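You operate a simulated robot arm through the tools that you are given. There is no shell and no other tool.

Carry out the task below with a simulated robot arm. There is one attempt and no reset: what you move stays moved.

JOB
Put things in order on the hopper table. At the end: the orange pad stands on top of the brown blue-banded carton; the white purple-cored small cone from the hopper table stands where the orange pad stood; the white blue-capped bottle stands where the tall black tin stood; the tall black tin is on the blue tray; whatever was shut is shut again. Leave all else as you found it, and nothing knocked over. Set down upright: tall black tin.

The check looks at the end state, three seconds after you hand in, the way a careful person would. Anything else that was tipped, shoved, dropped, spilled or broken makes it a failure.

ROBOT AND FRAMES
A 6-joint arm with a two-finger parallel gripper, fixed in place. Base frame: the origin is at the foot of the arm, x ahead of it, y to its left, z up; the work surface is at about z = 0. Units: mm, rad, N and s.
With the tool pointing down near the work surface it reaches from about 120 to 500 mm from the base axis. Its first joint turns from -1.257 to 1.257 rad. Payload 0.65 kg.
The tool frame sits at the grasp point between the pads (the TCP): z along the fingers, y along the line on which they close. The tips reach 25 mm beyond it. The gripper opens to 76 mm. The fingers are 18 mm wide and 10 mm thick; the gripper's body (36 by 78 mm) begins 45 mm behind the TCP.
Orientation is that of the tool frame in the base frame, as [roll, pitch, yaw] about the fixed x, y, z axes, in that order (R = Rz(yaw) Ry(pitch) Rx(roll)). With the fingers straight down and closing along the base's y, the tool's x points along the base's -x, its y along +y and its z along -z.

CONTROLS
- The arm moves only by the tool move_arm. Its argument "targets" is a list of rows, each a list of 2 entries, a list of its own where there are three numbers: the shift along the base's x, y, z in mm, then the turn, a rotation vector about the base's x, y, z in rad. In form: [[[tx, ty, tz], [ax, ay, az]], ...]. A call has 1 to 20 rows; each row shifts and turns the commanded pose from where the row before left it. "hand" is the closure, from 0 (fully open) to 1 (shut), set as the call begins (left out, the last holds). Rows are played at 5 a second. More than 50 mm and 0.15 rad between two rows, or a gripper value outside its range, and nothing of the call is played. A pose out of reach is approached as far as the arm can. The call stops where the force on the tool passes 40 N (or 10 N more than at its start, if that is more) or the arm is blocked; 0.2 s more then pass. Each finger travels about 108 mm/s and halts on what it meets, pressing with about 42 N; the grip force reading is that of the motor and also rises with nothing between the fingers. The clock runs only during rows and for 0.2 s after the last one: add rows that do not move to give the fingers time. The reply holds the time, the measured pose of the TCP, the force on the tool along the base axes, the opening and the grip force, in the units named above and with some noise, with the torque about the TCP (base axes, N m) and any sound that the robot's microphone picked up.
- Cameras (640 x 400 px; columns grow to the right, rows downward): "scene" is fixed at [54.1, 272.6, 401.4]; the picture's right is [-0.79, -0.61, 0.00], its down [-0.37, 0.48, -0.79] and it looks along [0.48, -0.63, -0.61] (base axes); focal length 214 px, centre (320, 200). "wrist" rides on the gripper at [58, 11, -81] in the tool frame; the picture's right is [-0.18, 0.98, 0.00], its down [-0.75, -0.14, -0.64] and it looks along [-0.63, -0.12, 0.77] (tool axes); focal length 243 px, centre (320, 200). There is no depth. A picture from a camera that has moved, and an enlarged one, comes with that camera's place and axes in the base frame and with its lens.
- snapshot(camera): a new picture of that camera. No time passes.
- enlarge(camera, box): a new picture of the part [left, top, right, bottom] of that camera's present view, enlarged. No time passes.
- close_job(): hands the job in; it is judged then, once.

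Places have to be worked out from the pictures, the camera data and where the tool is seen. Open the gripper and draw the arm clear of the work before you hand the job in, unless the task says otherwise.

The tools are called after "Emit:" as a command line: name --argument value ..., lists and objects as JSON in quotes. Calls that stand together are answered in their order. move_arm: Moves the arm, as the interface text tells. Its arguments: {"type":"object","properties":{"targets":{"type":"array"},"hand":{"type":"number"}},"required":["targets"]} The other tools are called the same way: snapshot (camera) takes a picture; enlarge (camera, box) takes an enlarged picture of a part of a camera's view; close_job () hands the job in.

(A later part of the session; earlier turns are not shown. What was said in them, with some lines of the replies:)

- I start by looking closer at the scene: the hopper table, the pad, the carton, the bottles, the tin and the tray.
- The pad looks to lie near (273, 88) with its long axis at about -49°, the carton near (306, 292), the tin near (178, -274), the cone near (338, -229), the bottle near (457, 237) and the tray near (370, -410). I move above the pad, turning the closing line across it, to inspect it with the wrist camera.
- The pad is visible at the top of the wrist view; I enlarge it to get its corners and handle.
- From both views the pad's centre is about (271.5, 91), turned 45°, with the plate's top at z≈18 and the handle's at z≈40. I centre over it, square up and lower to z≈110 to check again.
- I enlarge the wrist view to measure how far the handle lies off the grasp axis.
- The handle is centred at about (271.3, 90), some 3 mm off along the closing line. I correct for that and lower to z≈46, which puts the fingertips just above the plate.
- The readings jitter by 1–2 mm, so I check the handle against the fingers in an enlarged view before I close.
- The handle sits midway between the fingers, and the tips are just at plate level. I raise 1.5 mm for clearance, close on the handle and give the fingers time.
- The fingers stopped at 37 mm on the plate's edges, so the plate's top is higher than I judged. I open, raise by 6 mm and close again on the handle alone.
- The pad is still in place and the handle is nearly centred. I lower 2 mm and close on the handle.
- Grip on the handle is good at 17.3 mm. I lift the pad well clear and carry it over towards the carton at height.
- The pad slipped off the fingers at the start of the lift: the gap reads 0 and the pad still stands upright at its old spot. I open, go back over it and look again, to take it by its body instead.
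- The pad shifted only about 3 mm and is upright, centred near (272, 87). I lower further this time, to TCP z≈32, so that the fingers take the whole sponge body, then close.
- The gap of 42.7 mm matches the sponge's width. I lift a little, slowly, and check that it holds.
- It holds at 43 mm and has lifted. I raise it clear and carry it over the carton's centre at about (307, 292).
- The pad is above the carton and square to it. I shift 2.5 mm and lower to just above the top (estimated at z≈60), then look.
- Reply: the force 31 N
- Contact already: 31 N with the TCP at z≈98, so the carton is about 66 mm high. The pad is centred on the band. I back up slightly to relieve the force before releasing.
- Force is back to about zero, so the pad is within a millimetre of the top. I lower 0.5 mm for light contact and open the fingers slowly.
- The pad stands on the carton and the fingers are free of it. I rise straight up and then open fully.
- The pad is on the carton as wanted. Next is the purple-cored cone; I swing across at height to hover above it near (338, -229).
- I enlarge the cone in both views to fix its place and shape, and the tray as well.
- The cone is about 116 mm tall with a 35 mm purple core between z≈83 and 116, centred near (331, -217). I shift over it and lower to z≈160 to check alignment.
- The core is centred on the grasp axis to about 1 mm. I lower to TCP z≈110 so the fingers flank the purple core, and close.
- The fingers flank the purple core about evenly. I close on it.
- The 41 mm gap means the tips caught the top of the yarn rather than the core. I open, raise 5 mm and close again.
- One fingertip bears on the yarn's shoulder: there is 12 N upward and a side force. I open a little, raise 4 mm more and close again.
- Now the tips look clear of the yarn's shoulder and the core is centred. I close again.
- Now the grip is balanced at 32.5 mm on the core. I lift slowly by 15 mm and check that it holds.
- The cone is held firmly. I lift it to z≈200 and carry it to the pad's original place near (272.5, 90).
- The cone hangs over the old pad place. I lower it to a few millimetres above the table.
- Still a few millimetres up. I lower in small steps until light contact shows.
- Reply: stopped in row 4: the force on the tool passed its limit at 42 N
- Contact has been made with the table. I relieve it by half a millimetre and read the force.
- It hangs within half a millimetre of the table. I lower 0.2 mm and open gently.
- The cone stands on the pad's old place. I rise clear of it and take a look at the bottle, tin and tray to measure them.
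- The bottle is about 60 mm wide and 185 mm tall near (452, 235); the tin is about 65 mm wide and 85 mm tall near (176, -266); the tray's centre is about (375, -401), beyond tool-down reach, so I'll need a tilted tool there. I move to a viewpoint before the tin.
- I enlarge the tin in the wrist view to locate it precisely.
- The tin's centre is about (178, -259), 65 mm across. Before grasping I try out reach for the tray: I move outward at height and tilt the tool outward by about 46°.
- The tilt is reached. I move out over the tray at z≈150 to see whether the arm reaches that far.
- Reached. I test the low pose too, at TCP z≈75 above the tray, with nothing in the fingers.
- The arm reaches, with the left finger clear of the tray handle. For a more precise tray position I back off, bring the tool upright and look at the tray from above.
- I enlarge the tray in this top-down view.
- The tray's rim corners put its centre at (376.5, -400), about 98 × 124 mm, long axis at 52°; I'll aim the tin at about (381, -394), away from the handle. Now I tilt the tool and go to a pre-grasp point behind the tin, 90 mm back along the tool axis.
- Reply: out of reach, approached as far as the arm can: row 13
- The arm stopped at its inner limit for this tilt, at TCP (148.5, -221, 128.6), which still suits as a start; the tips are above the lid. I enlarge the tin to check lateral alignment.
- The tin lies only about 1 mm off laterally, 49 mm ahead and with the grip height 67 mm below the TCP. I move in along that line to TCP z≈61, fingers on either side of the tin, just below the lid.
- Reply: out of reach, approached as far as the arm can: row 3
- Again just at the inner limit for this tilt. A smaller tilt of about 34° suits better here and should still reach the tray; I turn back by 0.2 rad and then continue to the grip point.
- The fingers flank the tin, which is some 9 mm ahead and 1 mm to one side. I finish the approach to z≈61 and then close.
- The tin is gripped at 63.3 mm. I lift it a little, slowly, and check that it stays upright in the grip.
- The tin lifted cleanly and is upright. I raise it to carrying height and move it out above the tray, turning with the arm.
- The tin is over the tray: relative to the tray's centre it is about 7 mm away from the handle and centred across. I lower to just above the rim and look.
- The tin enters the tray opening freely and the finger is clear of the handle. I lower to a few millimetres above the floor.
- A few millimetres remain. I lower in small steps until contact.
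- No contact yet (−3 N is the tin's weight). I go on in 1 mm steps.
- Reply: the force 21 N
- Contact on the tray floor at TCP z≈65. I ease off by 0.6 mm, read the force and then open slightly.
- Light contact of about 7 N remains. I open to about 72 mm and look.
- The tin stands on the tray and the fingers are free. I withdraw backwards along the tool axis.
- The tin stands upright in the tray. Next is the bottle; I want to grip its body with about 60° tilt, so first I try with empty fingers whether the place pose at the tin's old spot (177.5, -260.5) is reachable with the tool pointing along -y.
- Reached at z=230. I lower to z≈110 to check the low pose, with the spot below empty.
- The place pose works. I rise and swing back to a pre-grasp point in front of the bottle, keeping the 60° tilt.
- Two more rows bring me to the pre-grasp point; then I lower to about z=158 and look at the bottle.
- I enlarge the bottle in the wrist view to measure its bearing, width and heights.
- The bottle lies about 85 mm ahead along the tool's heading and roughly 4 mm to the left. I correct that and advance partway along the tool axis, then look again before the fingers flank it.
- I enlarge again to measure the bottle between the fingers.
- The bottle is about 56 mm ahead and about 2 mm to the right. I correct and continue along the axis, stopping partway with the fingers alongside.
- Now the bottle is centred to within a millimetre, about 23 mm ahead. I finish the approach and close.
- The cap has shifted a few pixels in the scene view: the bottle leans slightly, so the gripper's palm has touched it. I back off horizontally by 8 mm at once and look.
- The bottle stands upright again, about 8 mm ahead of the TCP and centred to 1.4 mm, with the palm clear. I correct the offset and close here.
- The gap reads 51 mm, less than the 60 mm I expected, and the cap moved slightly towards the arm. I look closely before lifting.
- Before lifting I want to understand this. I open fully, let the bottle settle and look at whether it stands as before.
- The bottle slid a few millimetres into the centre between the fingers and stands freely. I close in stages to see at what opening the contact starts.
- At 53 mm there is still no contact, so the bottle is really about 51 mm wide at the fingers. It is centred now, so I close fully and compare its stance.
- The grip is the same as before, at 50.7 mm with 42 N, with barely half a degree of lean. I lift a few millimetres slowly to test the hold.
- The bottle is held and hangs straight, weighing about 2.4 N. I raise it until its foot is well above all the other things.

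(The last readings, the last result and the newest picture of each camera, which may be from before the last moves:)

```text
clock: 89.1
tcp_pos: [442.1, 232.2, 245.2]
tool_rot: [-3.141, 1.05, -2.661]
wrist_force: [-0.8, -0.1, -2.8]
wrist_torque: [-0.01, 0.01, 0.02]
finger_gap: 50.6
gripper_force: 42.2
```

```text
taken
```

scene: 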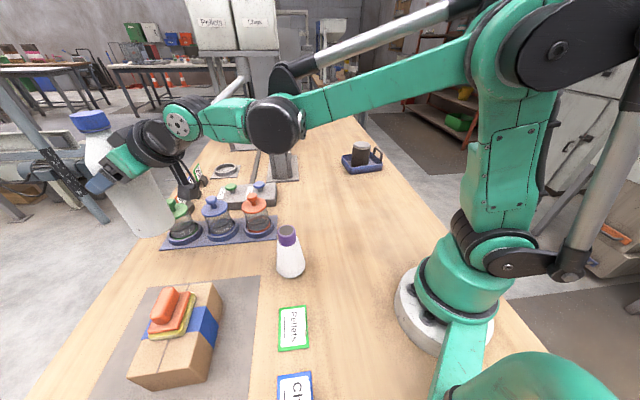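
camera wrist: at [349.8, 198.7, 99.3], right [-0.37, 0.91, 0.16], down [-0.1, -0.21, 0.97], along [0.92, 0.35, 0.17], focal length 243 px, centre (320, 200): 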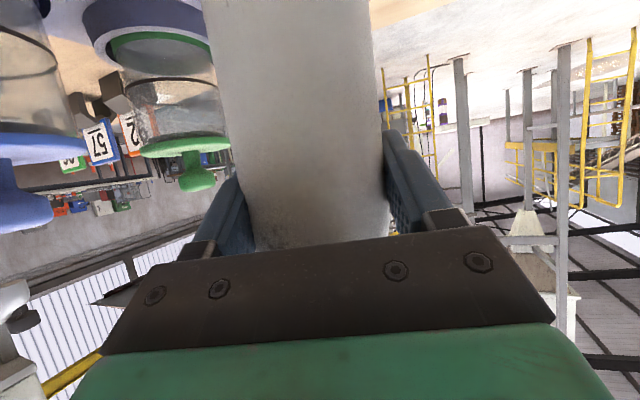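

The bottle is high and steady. I swing it in the first half of the arc towards the tin's old place, turning the heading as tried before.

Emit:
move_arm --targets '[[[-10, -18, 0], [0, 0, -0.08]], [[-14.7, -27.1, 0], [0, 0, -0.1195]], [[-14.7, -27.1, 0], [0, 0, -0.1195]], [[-14.7, -27.1, 0], [0, 0, -0.1195]], [[-14.7, -27.1, 0], [0, 0, -0.1195]], [[-14.7, -27.1, 0], [0, 0, -0.1195]], [[-14.7, -27.1, 0], [0, 0, -0.1195]], [[-14.7, -27.1, 0], [0, 0, -0.1195]], [[-14.7, -27.1, 0], [0, 0, -0.1195]], [[-10, -18, 0], [0, 0, -0.08]], [[0, 0, 0], [0, 0, 0]]]' --hand 1

Emit:
snapshot --camera "scene"

Emit:
snapshot --camera "wrist"

```text
clock: 91.5
tcp_pos: [304.0, -22.9, 240.7]
tool_rot: [-3.14, 1.053, 2.505]
wrist_force: [0.7, -0.3, -3.0]
wrist_torque: [0.0, 0.02, -0.01]
finger_gap: 50.4
gripper_force: 42.3
```

```text
taken
```

scene: 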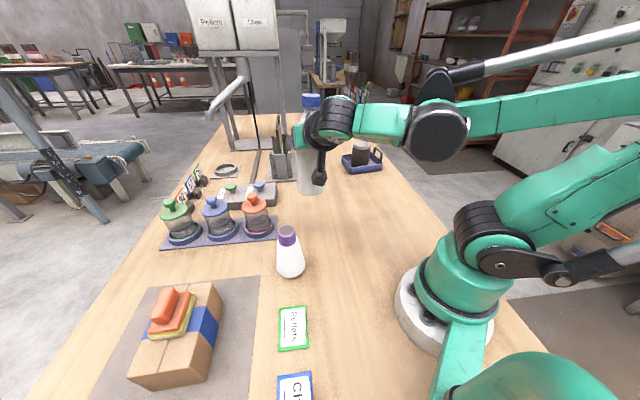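

```text
taken
camera wrist: at [231.0, 46.1, 230.0], right [0.66, 0.73, 0.16], down [-0.23, 0.0, 0.97], along [0.72, -0.68, 0.17], focal length 243 px, centre (320, 200)
```

wrist: 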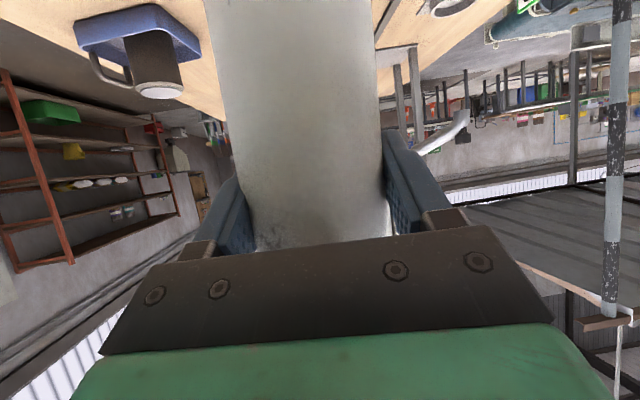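

Halfway, steady. I carry on to above the tin's old place.

Emit:
move_arm --targets '[[[-8, -15, 0], [0, 0, -0.07]], [[-14.1, -26, 0], [0, 0, -0.115]], [[-14.1, -26, 0], [0, 0, -0.115]], [[-14.1, -26, 0], [0, 0, -0.115]], [[-14.1, -26, 0], [0, 0, -0.115]], [[-14.1, -26, 0], [0, 0, -0.115]], [[-14.1, -26, 0], [0, 0, -0.115]], [[-14.1, -26, 0], [0, 0, -0.115]], [[-14.1, -26, 0], [0, 0, -0.115]], [[-6.2, -11.5, 0], [0, 0, -0.045]], [[0, 0, 0], [0, 0, 0]]]' --hand 1

Emit:
snapshot --camera "scene"

Emit:
snapshot --camera "wrist"

```text
clock: 93.9
tcp_pos: [177.3, -254.1, 241.9]
tool_rot: [-3.141, 1.05, 1.468]
wrist_force: [-0.3, 0.2, -3.0]
wrist_torque: [0.0, 0.01, -0.01]
finger_gap: 50.5
gripper_force: 42.2
```

```text
taken
```

scene: 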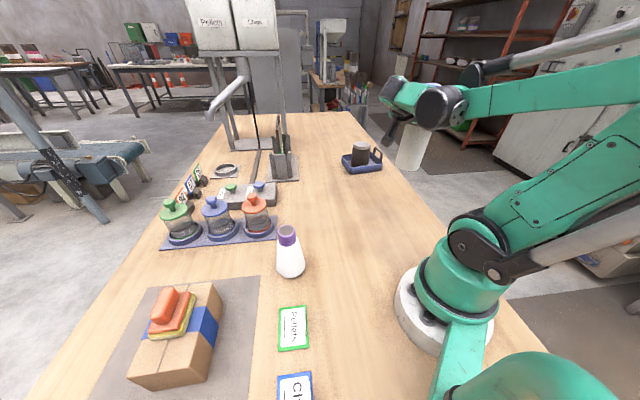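

```text
taken
camera wrist: at [198.8, -156.3, 230.5], right [0.97, -0.19, 0.16], down [-0.12, 0.2, 0.97], along [-0.22, -0.96, 0.17], focal length 243 px, centre (320, 200)
```

wrist: 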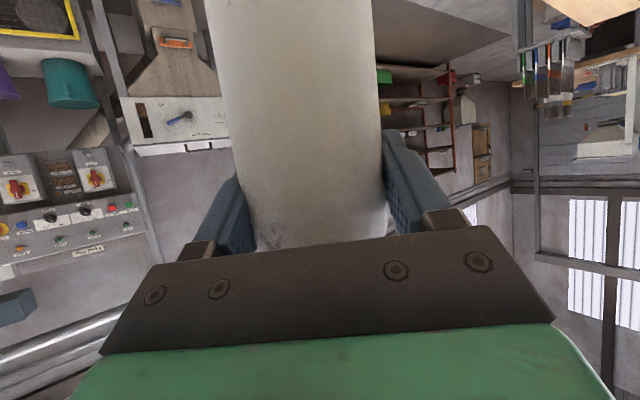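

The bottle is above the tin's old spot. I lower it to a few millimetres above the table.

Emit:
move_arm --targets '[[[0, 0, -25], [0, 0, 0]], [[0, 0, -30], [0, 0, 0]], [[0, 0, -30], [0, 0, 0]], [[0, 0, -25], [0, 0, 0]], [[0, 0, -14], [0, 0, 0]], [[0, 0, 0], [0, 0, 0]]]' --hand 1

Emit:
enlarge --camera "scene" --box '[360, 130, 460, 230]'

Emit:
snapshot --camera "wrist"

```text
clock: 95.3
tcp_pos: [178.7, -254.4, 115.0]
tool_rot: [-3.141, 1.051, 1.473]
wrist_force: [-0.9, -0.1, -3.9]
wrist_torque: [0.01, -0.02, 0.01]
finger_gap: 50.3
gripper_force: 41.9
```

```text
4.00 times, centred on (410, 180) of scene
camera zoom: at [54.1, 272.6, 401.4], right [-0.79, -0.61, 0.0], down [-0.37, 0.48, -0.79], along [0.48, -0.63, -0.61], focal length 858 px, centre (-40, 280)
```

zoom: 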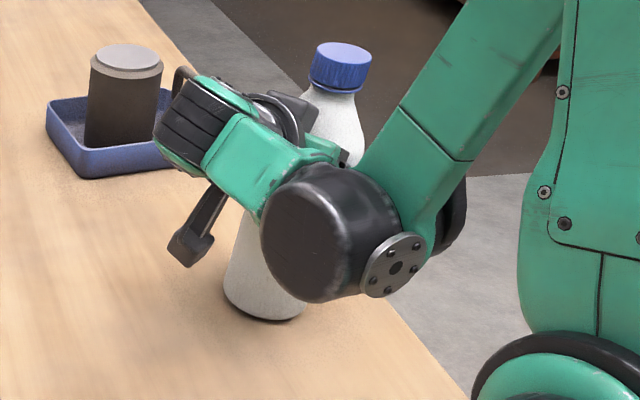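

```text
taken
camera wrist: at [199.1, -156.5, 103.9], right [0.97, -0.19, 0.16], down [-0.12, 0.2, 0.97], along [-0.22, -0.96, 0.17], focal length 243 px, centre (320, 200)
```

wrist: 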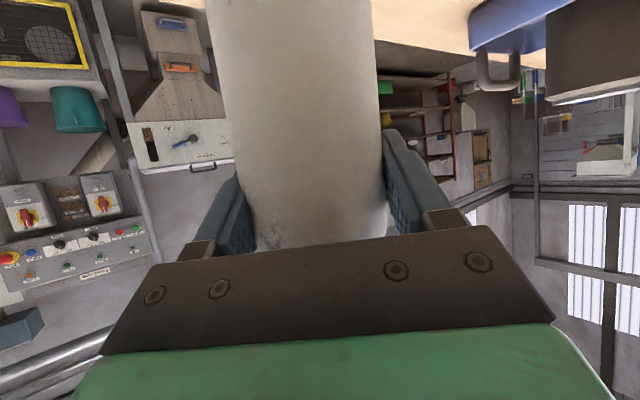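

By the scene view and the wrist view the bottle stands about 4 mm short of the tin's old centre in y. I shift by that amount and lower gently until contact.

Emit:
move_arm --targets '[[[-0.3, -4, 0], [0, 0, 0]], [[0, 0, -2], [0, 0, 0]], [[0, 0, -1], [0, 0, 0]], [[0, 0, 0], [0, 0, 0]]]' --hand 1

```text
clock: 96.3
tcp_pos: [177.8, -258.8, 114.9]
tool_rot: [-3.14, 1.05, 1.472]
wrist_force: [0.1, -1.4, -4.1]
wrist_torque: [0.03, 0.01, -0.04]
finger_gap: 50.6
gripper_force: 41.6
```

Still hanging free. I continue in 1 mm steps.

Emit:
move_arm --targets '[[[0, 0, -1], [0, 0, 0]], [[0, 0, -1], [0, 0, 0]], [[0, 0, 0], [0, 0, 0]]]' --hand 1

```text
clock: 97.1
tcp_pos: [177.9, -257.8, 111.5]
tool_rot: [-3.14, 1.051, 1.474]
wrist_force: [-0.6, 0.5, -3.0]
wrist_torque: [0.0, 0.02, 0.04]
finger_gap: 50.2
gripper_force: 41.4
```

Not in contact yet. I go on in 0.7 mm steps.

Emit:
move_arm --targets '[[[0, 0, -0.7], [0, 0, 0]], [[0, 0, -0.7], [0, 0, 0]], [[0, 0, 0], [0, 0, 0]]]' --hand 1

Emit:
enlarge --camera "scene" --box '[360, 130, 460, 230]'

```text
clock: 97.9
tcp_pos: [178.3, -257.7, 112.0]
tool_rot: [-3.137, 1.052, 1.473]
wrist_force: [2.6, 3.3, 27.4]
wrist_torque: [0.01, 0.41, -0.07]
finger_gap: 50.7
gripper_force: 42.5
```

```text
4.00 times, centred on (410, 180) of scene
camera zoom: at [54.1, 272.6, 401.3], right [-0.79, -0.61, 0.0], down [-0.37, 0.48, -0.79], along [0.48, -0.63, -0.61], focal length 858 px, centre (-40, 280)
```

zoom: 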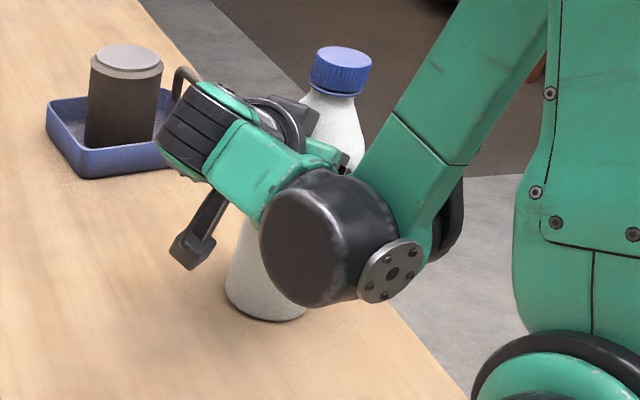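

Contact at 27 N, and the foot lines up with the tin's old footprint in the scene view. I ease off by 0.6 mm and then open.

Emit:
move_arm --targets '[[[0, 0, 0.6], [0, 0, 0]], [[0, 0, 0], [0, 0, 0]]]' --hand 1

Emit:
move_arm --targets '[[[0, 0, 0], [0, 0, 0]], [[0, 0, 0], [0, 0, 0]], [[0, 0, 0], [0, 0, 0]]]' --hand 0.05

Emit:
enlarge --camera "scene" --box '[360, 130, 460, 230]'

Emit:
snapshot --camera "wrist"

```text
clock: 98.5
tcp_pos: [177.9, -256.8, 111.3]
tool_rot: [-3.141, 1.051, 1.469]
wrist_force: [1.4, -5.1, 10.5]
wrist_torque: [-0.67, 0.14, 0.12]
finger_gap: 50.5
gripper_force: 42.1
```

```text
clock: 99.3
tcp_pos: [178.0, -256.9, 112.6]
tool_rot: [-3.142, 1.051, 1.473]
wrist_force: [-0.4, 0.2, 0.5]
wrist_torque: [0.0, 0.0, 0.01]
finger_gap: 72.3
gripper_force: 0.0
```

```text
4.00 times, centred on (410, 180) of scene
camera zoom: at [54.1, 272.6, 401.4], right [-0.79, -0.61, 0.0], down [-0.37, 0.48, -0.79], along [0.48, -0.63, -0.61], focal length 858 px, centre (-40, 280)
```

zoom: 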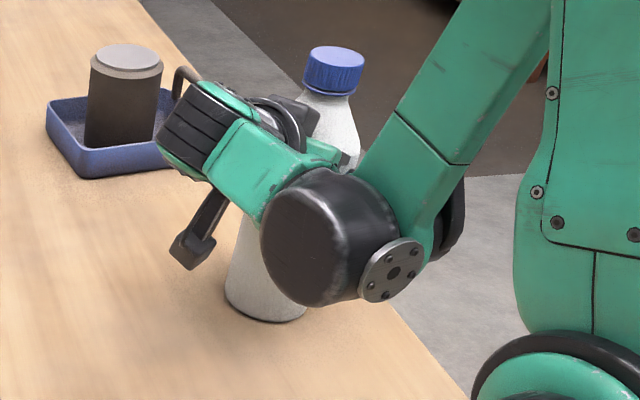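

```text
taken
camera wrist: at [198.4, -159.5, 100.3], right [0.97, -0.19, 0.16], down [-0.12, 0.2, 0.97], along [-0.22, -0.96, 0.17], focal length 243 px, centre (320, 200)
```

wrist: 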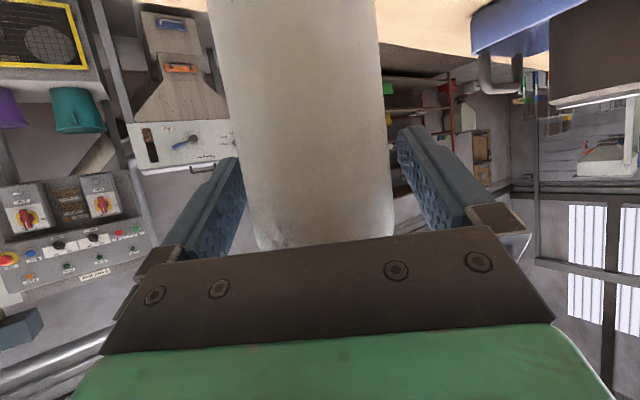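

The fingers are free and the bottle stands. I withdraw slowly along the tool axis and check.

Emit:
move_arm --targets '[[[0.4, 4.3, 2.5], [0, 0, 0]], [[0.4, 4.3, 2.5], [0, 0, 0]], [[0.9, 8.6, 5], [0, 0, 0]], [[0, 0, 0], [0, 0, 0]]]' --hand 0

Emit:
enlarge --camera "scene" --box '[360, 130, 460, 230]'

Emit:
snapshot --camera "wrist"

```text
clock: 100.3
tcp_pos: [180.6, -240.2, 122.6]
tool_rot: [-3.141, 1.051, 1.472]
wrist_force: [-0.5, -0.2, 1.4]
wrist_torque: [0.0, 0.03, 0.01]
finger_gap: 76.0
gripper_force: 0.0
```

```text
4.00 times, centred on (410, 180) of scene
camera zoom: at [54.1, 272.6, 401.4], right [-0.79, -0.61, 0.0], down [-0.37, 0.48, -0.79], along [0.48, -0.63, -0.61], focal length 858 px, centre (-40, 280)
```

zoom: 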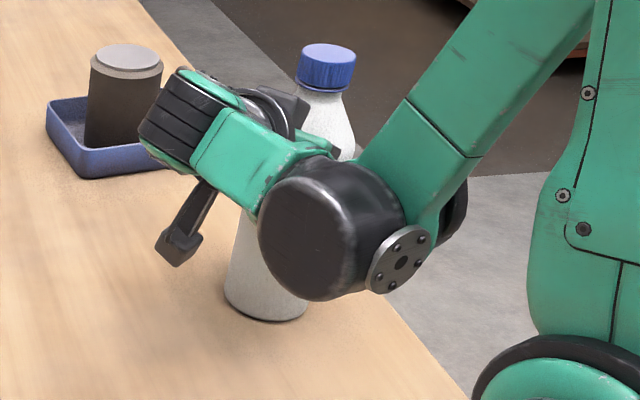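

```text
taken
camera wrist: at [201.1, -142.3, 111.6], right [0.97, -0.19, 0.16], down [-0.12, 0.2, 0.97], along [-0.22, -0.96, 0.17], focal length 243 px, centre (320, 200)
```

wrist: 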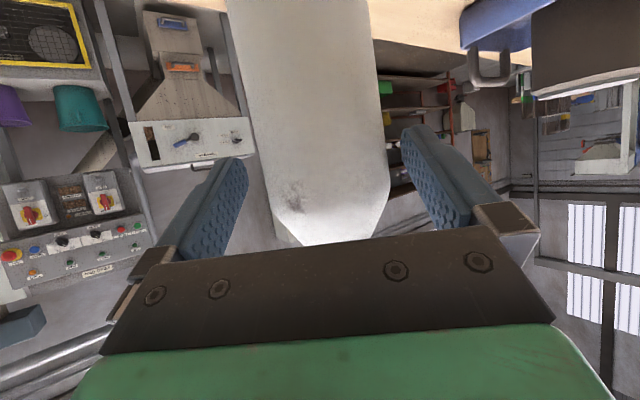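

The cap shifted a little once more while I withdrew. I wait a moment without moving and look again, to be sure that the bottle stands still.

Emit:
move_arm --targets '[[[0, 0, 0], [0, 0, 0]], [[0, 0, 0], [0, 0, 0]], [[0, 0, 0], [0, 0, 0]]]' --hand 0

Emit:
enlarge --camera "scene" --box '[360, 130, 460, 230]'

Emit:
enlarge --camera "wrist" --box '[200, 0, 440, 250]'

```text
clock: 101.1
tcp_pos: [180.2, -240.7, 122.4]
tool_rot: [-3.14, 1.05, 1.471]
wrist_force: [-0.7, -0.1, 0.1]
wrist_torque: [0.04, -0.03, -0.02]
finger_gap: 75.8
gripper_force: 0.0
```

```text
4.00 times, centred on (410, 180) of scene
camera zoom: at [54.1, 272.6, 401.4], right [-0.79, -0.61, 0.0], down [-0.37, 0.48, -0.79], along [0.48, -0.63, -0.61], focal length 858 px, centre (-40, 280)
```

zoom: 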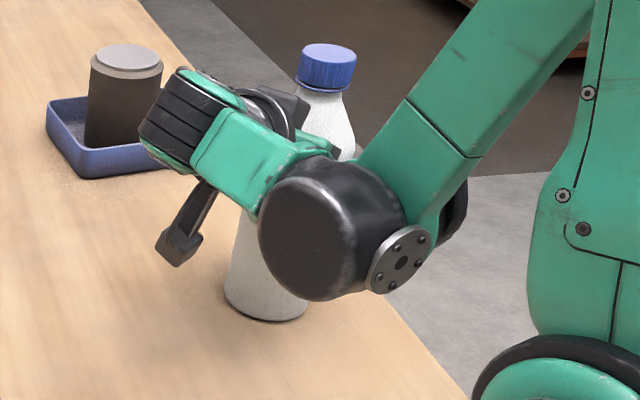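

```text
1.60 times, centred on (320, 125) of wrist
camera zoom: at [201.0, -142.4, 111.5], right [0.97, -0.19, 0.16], down [-0.12, 0.2, 0.97], along [-0.22, -0.96, 0.17], focal length 388 px, centre (320, 320)
```

zoom: 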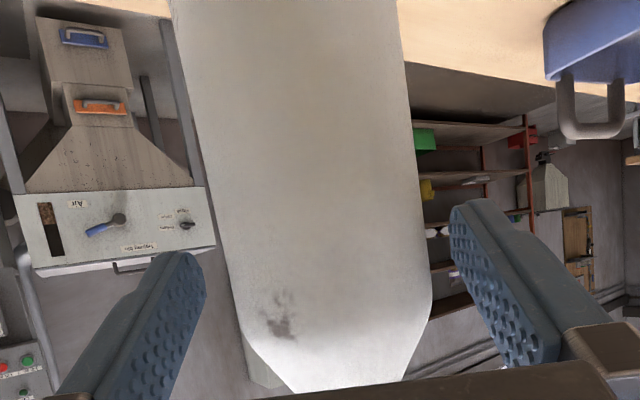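

The bottle is still and upright. I withdraw further along the axis and then rise.

Emit:
move_arm --targets '[[[1.3, 13, 7.5], [0, 0, 0]], [[1.3, 13, 7.5], [0, 0, 0]], [[1.3, 13, 7.5], [0, 0, 0]], [[1.3, 13, 7.5], [0, 0, 0]], [[0, 5, 25], [0, 0, 0]], [[0, 5, 30], [0, 0, 0]], [[0, 5, 30], [0, 0, 0]], [[0, 0, 0], [0, 0, 0]]]' --hand 0

Emit:
snapshot --camera "scene"

Emit:
snapshot --camera "wrist"

```text
clock: 102.9
tcp_pos: [185.5, -175.4, 241.5]
tool_rot: [-3.139, 1.049, 1.47]
wrist_force: [0.5, 0.3, -0.4]
wrist_torque: [0.01, 0.01, -0.01]
finger_gap: 76.1
gripper_force: 0.0
```

```text
taken
```

scene: 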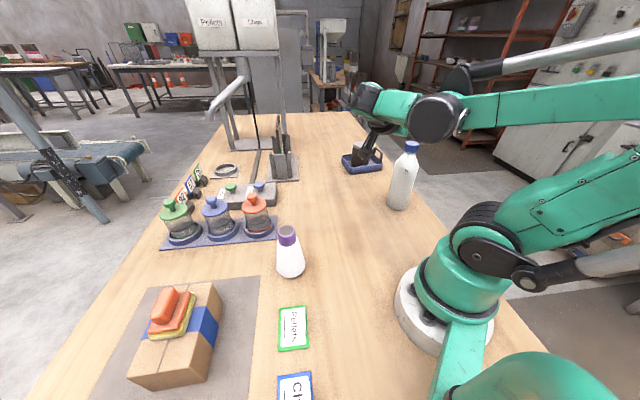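

```text
taken
camera wrist: at [206.2, -76.0, 230.2], right [0.97, -0.19, 0.16], down [-0.12, 0.2, 0.97], along [-0.22, -0.96, 0.17], focal length 243 px, centre (320, 200)
```

wrist: 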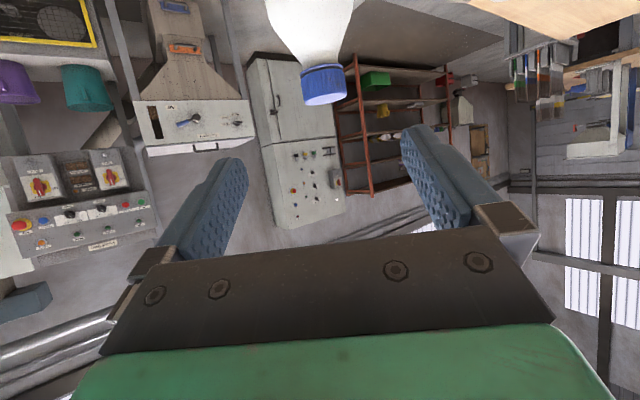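

All objects are where they should be; I raise the arm, turn the tool back upright and draw it clear, then check each place.

Emit:
move_arm --targets '[[[10, 20, 25], [0, 0, 0]], [[10, 20, 25], [0, 0, 0]], [[10, 20, 25], [0, 0, 0]], [[10, 10, 3], [0.1492, -0.0151, 0]], [[10, 10, 3], [0.1492, -0.0151, 0]], [[10, 10, 3], [0.1492, -0.0151, 0]], [[10, 10, 3], [0.1492, -0.0151, 0]], [[10, 10, 0], [0.1492, -0.0151, 0]], [[10, 10, 0], [0.1492, -0.0151, 0]], [[10, 10, 0], [0.1492, -0.0151, 0]], [[5, 5, 0], [0, 0, 0.14]], [[5, 5, 0], [0, 0, 0.14]], [[5, 5, 0], [0, 0, 0.14]], [[5, 5, 0], [0, 0, 0.14]], [[0, 5, 0], [0, 0, 0.14]], [[0, 5, 0], [0, 0, 0.14]], [[0, 0, 0], [0, 0, 0.14]], [[0, 0, 0], [0, 0, 0]]]' --hand 0

Emit:
snapshot --camera "scene"

Emit:
snapshot --camera "wrist"

```text
clock: 106.7
tcp_pos: [303.5, -14.3, 323.8]
tool_rot: [-3.14, 0.002, 2.454]
wrist_force: [-0.4, 0.6, -0.3]
wrist_torque: [0.02, 0.01, -0.01]
finger_gap: 76.0
gripper_force: 0.1
```

```text
taken
```

scene: 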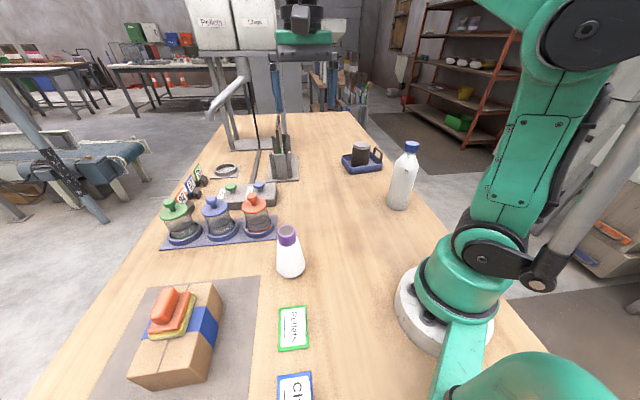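

```text
taken
camera wrist: at [265.8, 32.5, 404.4], right [0.77, 0.64, 0.0], down [0.49, -0.59, 0.64], along [0.41, -0.49, -0.77], focal length 243 px, centre (320, 200)
```

wrist: 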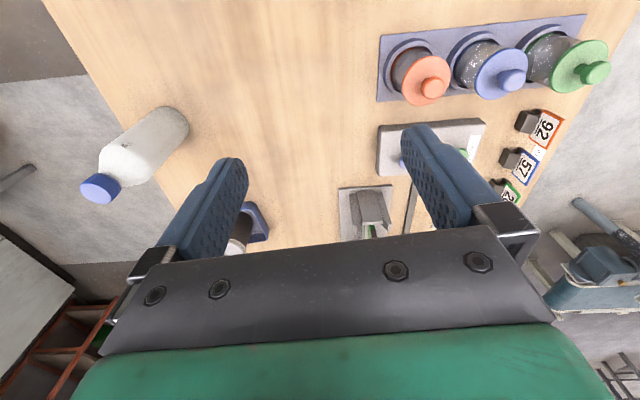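

The arm is clear. I inspect the final places closely: the pad on the carton, the cone, the bottle, and the tin on the tray.

Emit:
enlarge --camera "scene" --box '[100, 220, 356, 400]'

Emit:
enlarge --camera "scene" --box '[320, 120, 450, 230]'

Emit:
enlarge --camera "scene" --box '[150, 140, 310, 290]'

```text
2.22 times, centred on (228, 310) of scene
camera zoom: at [54.1, 272.6, 401.4], right [-0.79, -0.61, 0.0], down [-0.37, 0.48, -0.79], along [0.48, -0.63, -0.61], focal length 477 px, centre (524, -44)
```

zoom: 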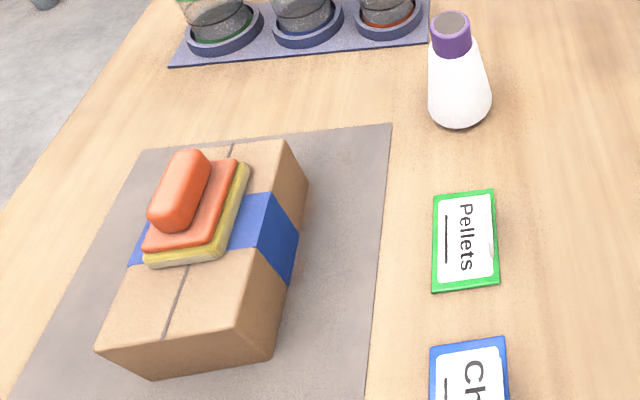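

```text
3.64 times, centred on (385, 175) of scene
camera zoom: at [54.1, 272.6, 401.4], right [-0.79, -0.61, 0.0], down [-0.37, 0.48, -0.79], along [0.48, -0.63, -0.61], focal length 780 px, centre (84, 291)
```

zoom: 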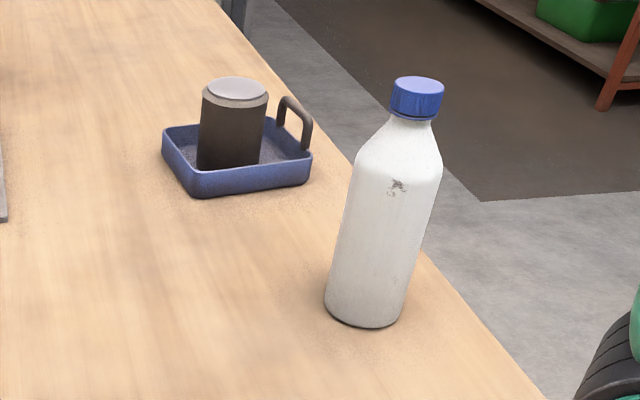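

```text
2.67 times, centred on (230, 215) of scene
camera zoom: at [54.1, 272.6, 401.4], right [-0.79, -0.61, 0.0], down [-0.37, 0.48, -0.79], along [0.48, -0.63, -0.61], focal length 572 px, centre (560, 160)
```

zoom: 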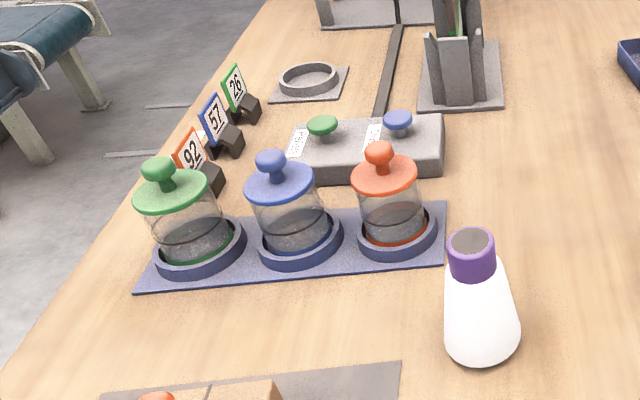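

Everything is in place: the pad stands on the carton, the cone stands on the pad's old spot, the bottle stands on the tin's old spot, and the tin is upright on the unmoved tray. Nothing else has moved, the gripper is open and the arm is clear, so I hand in.

Emit:
close_job

```text
The job is handed in.
```

I finished the job and handed it in. The final pictures show every item in its place and nothing knocked over.

- **Orange pad:** it stands on top of the blue-banded carton, roughly centred on the band. My first grip slipped and left the pad on the table, about 3 mm from its start. The second grip held.
- **White purple-cored cone:** it stands where the pad originally stood.
- **Tall black tin:** it stands upright on the blue tray, slightly to the side away from the handle. The tray has not moved.
- **White blue-capped bottle:** it stands upright where the tin stood. While I was gripping it, the gripper made it lean slightly and slide a few millimetres, but it did not fall.

Nothing had to be opened, so all lids and caps stayed shut. The carton, cards and jars look as they did at the start. Before handing in I opened the gripper and drew the arm clear.
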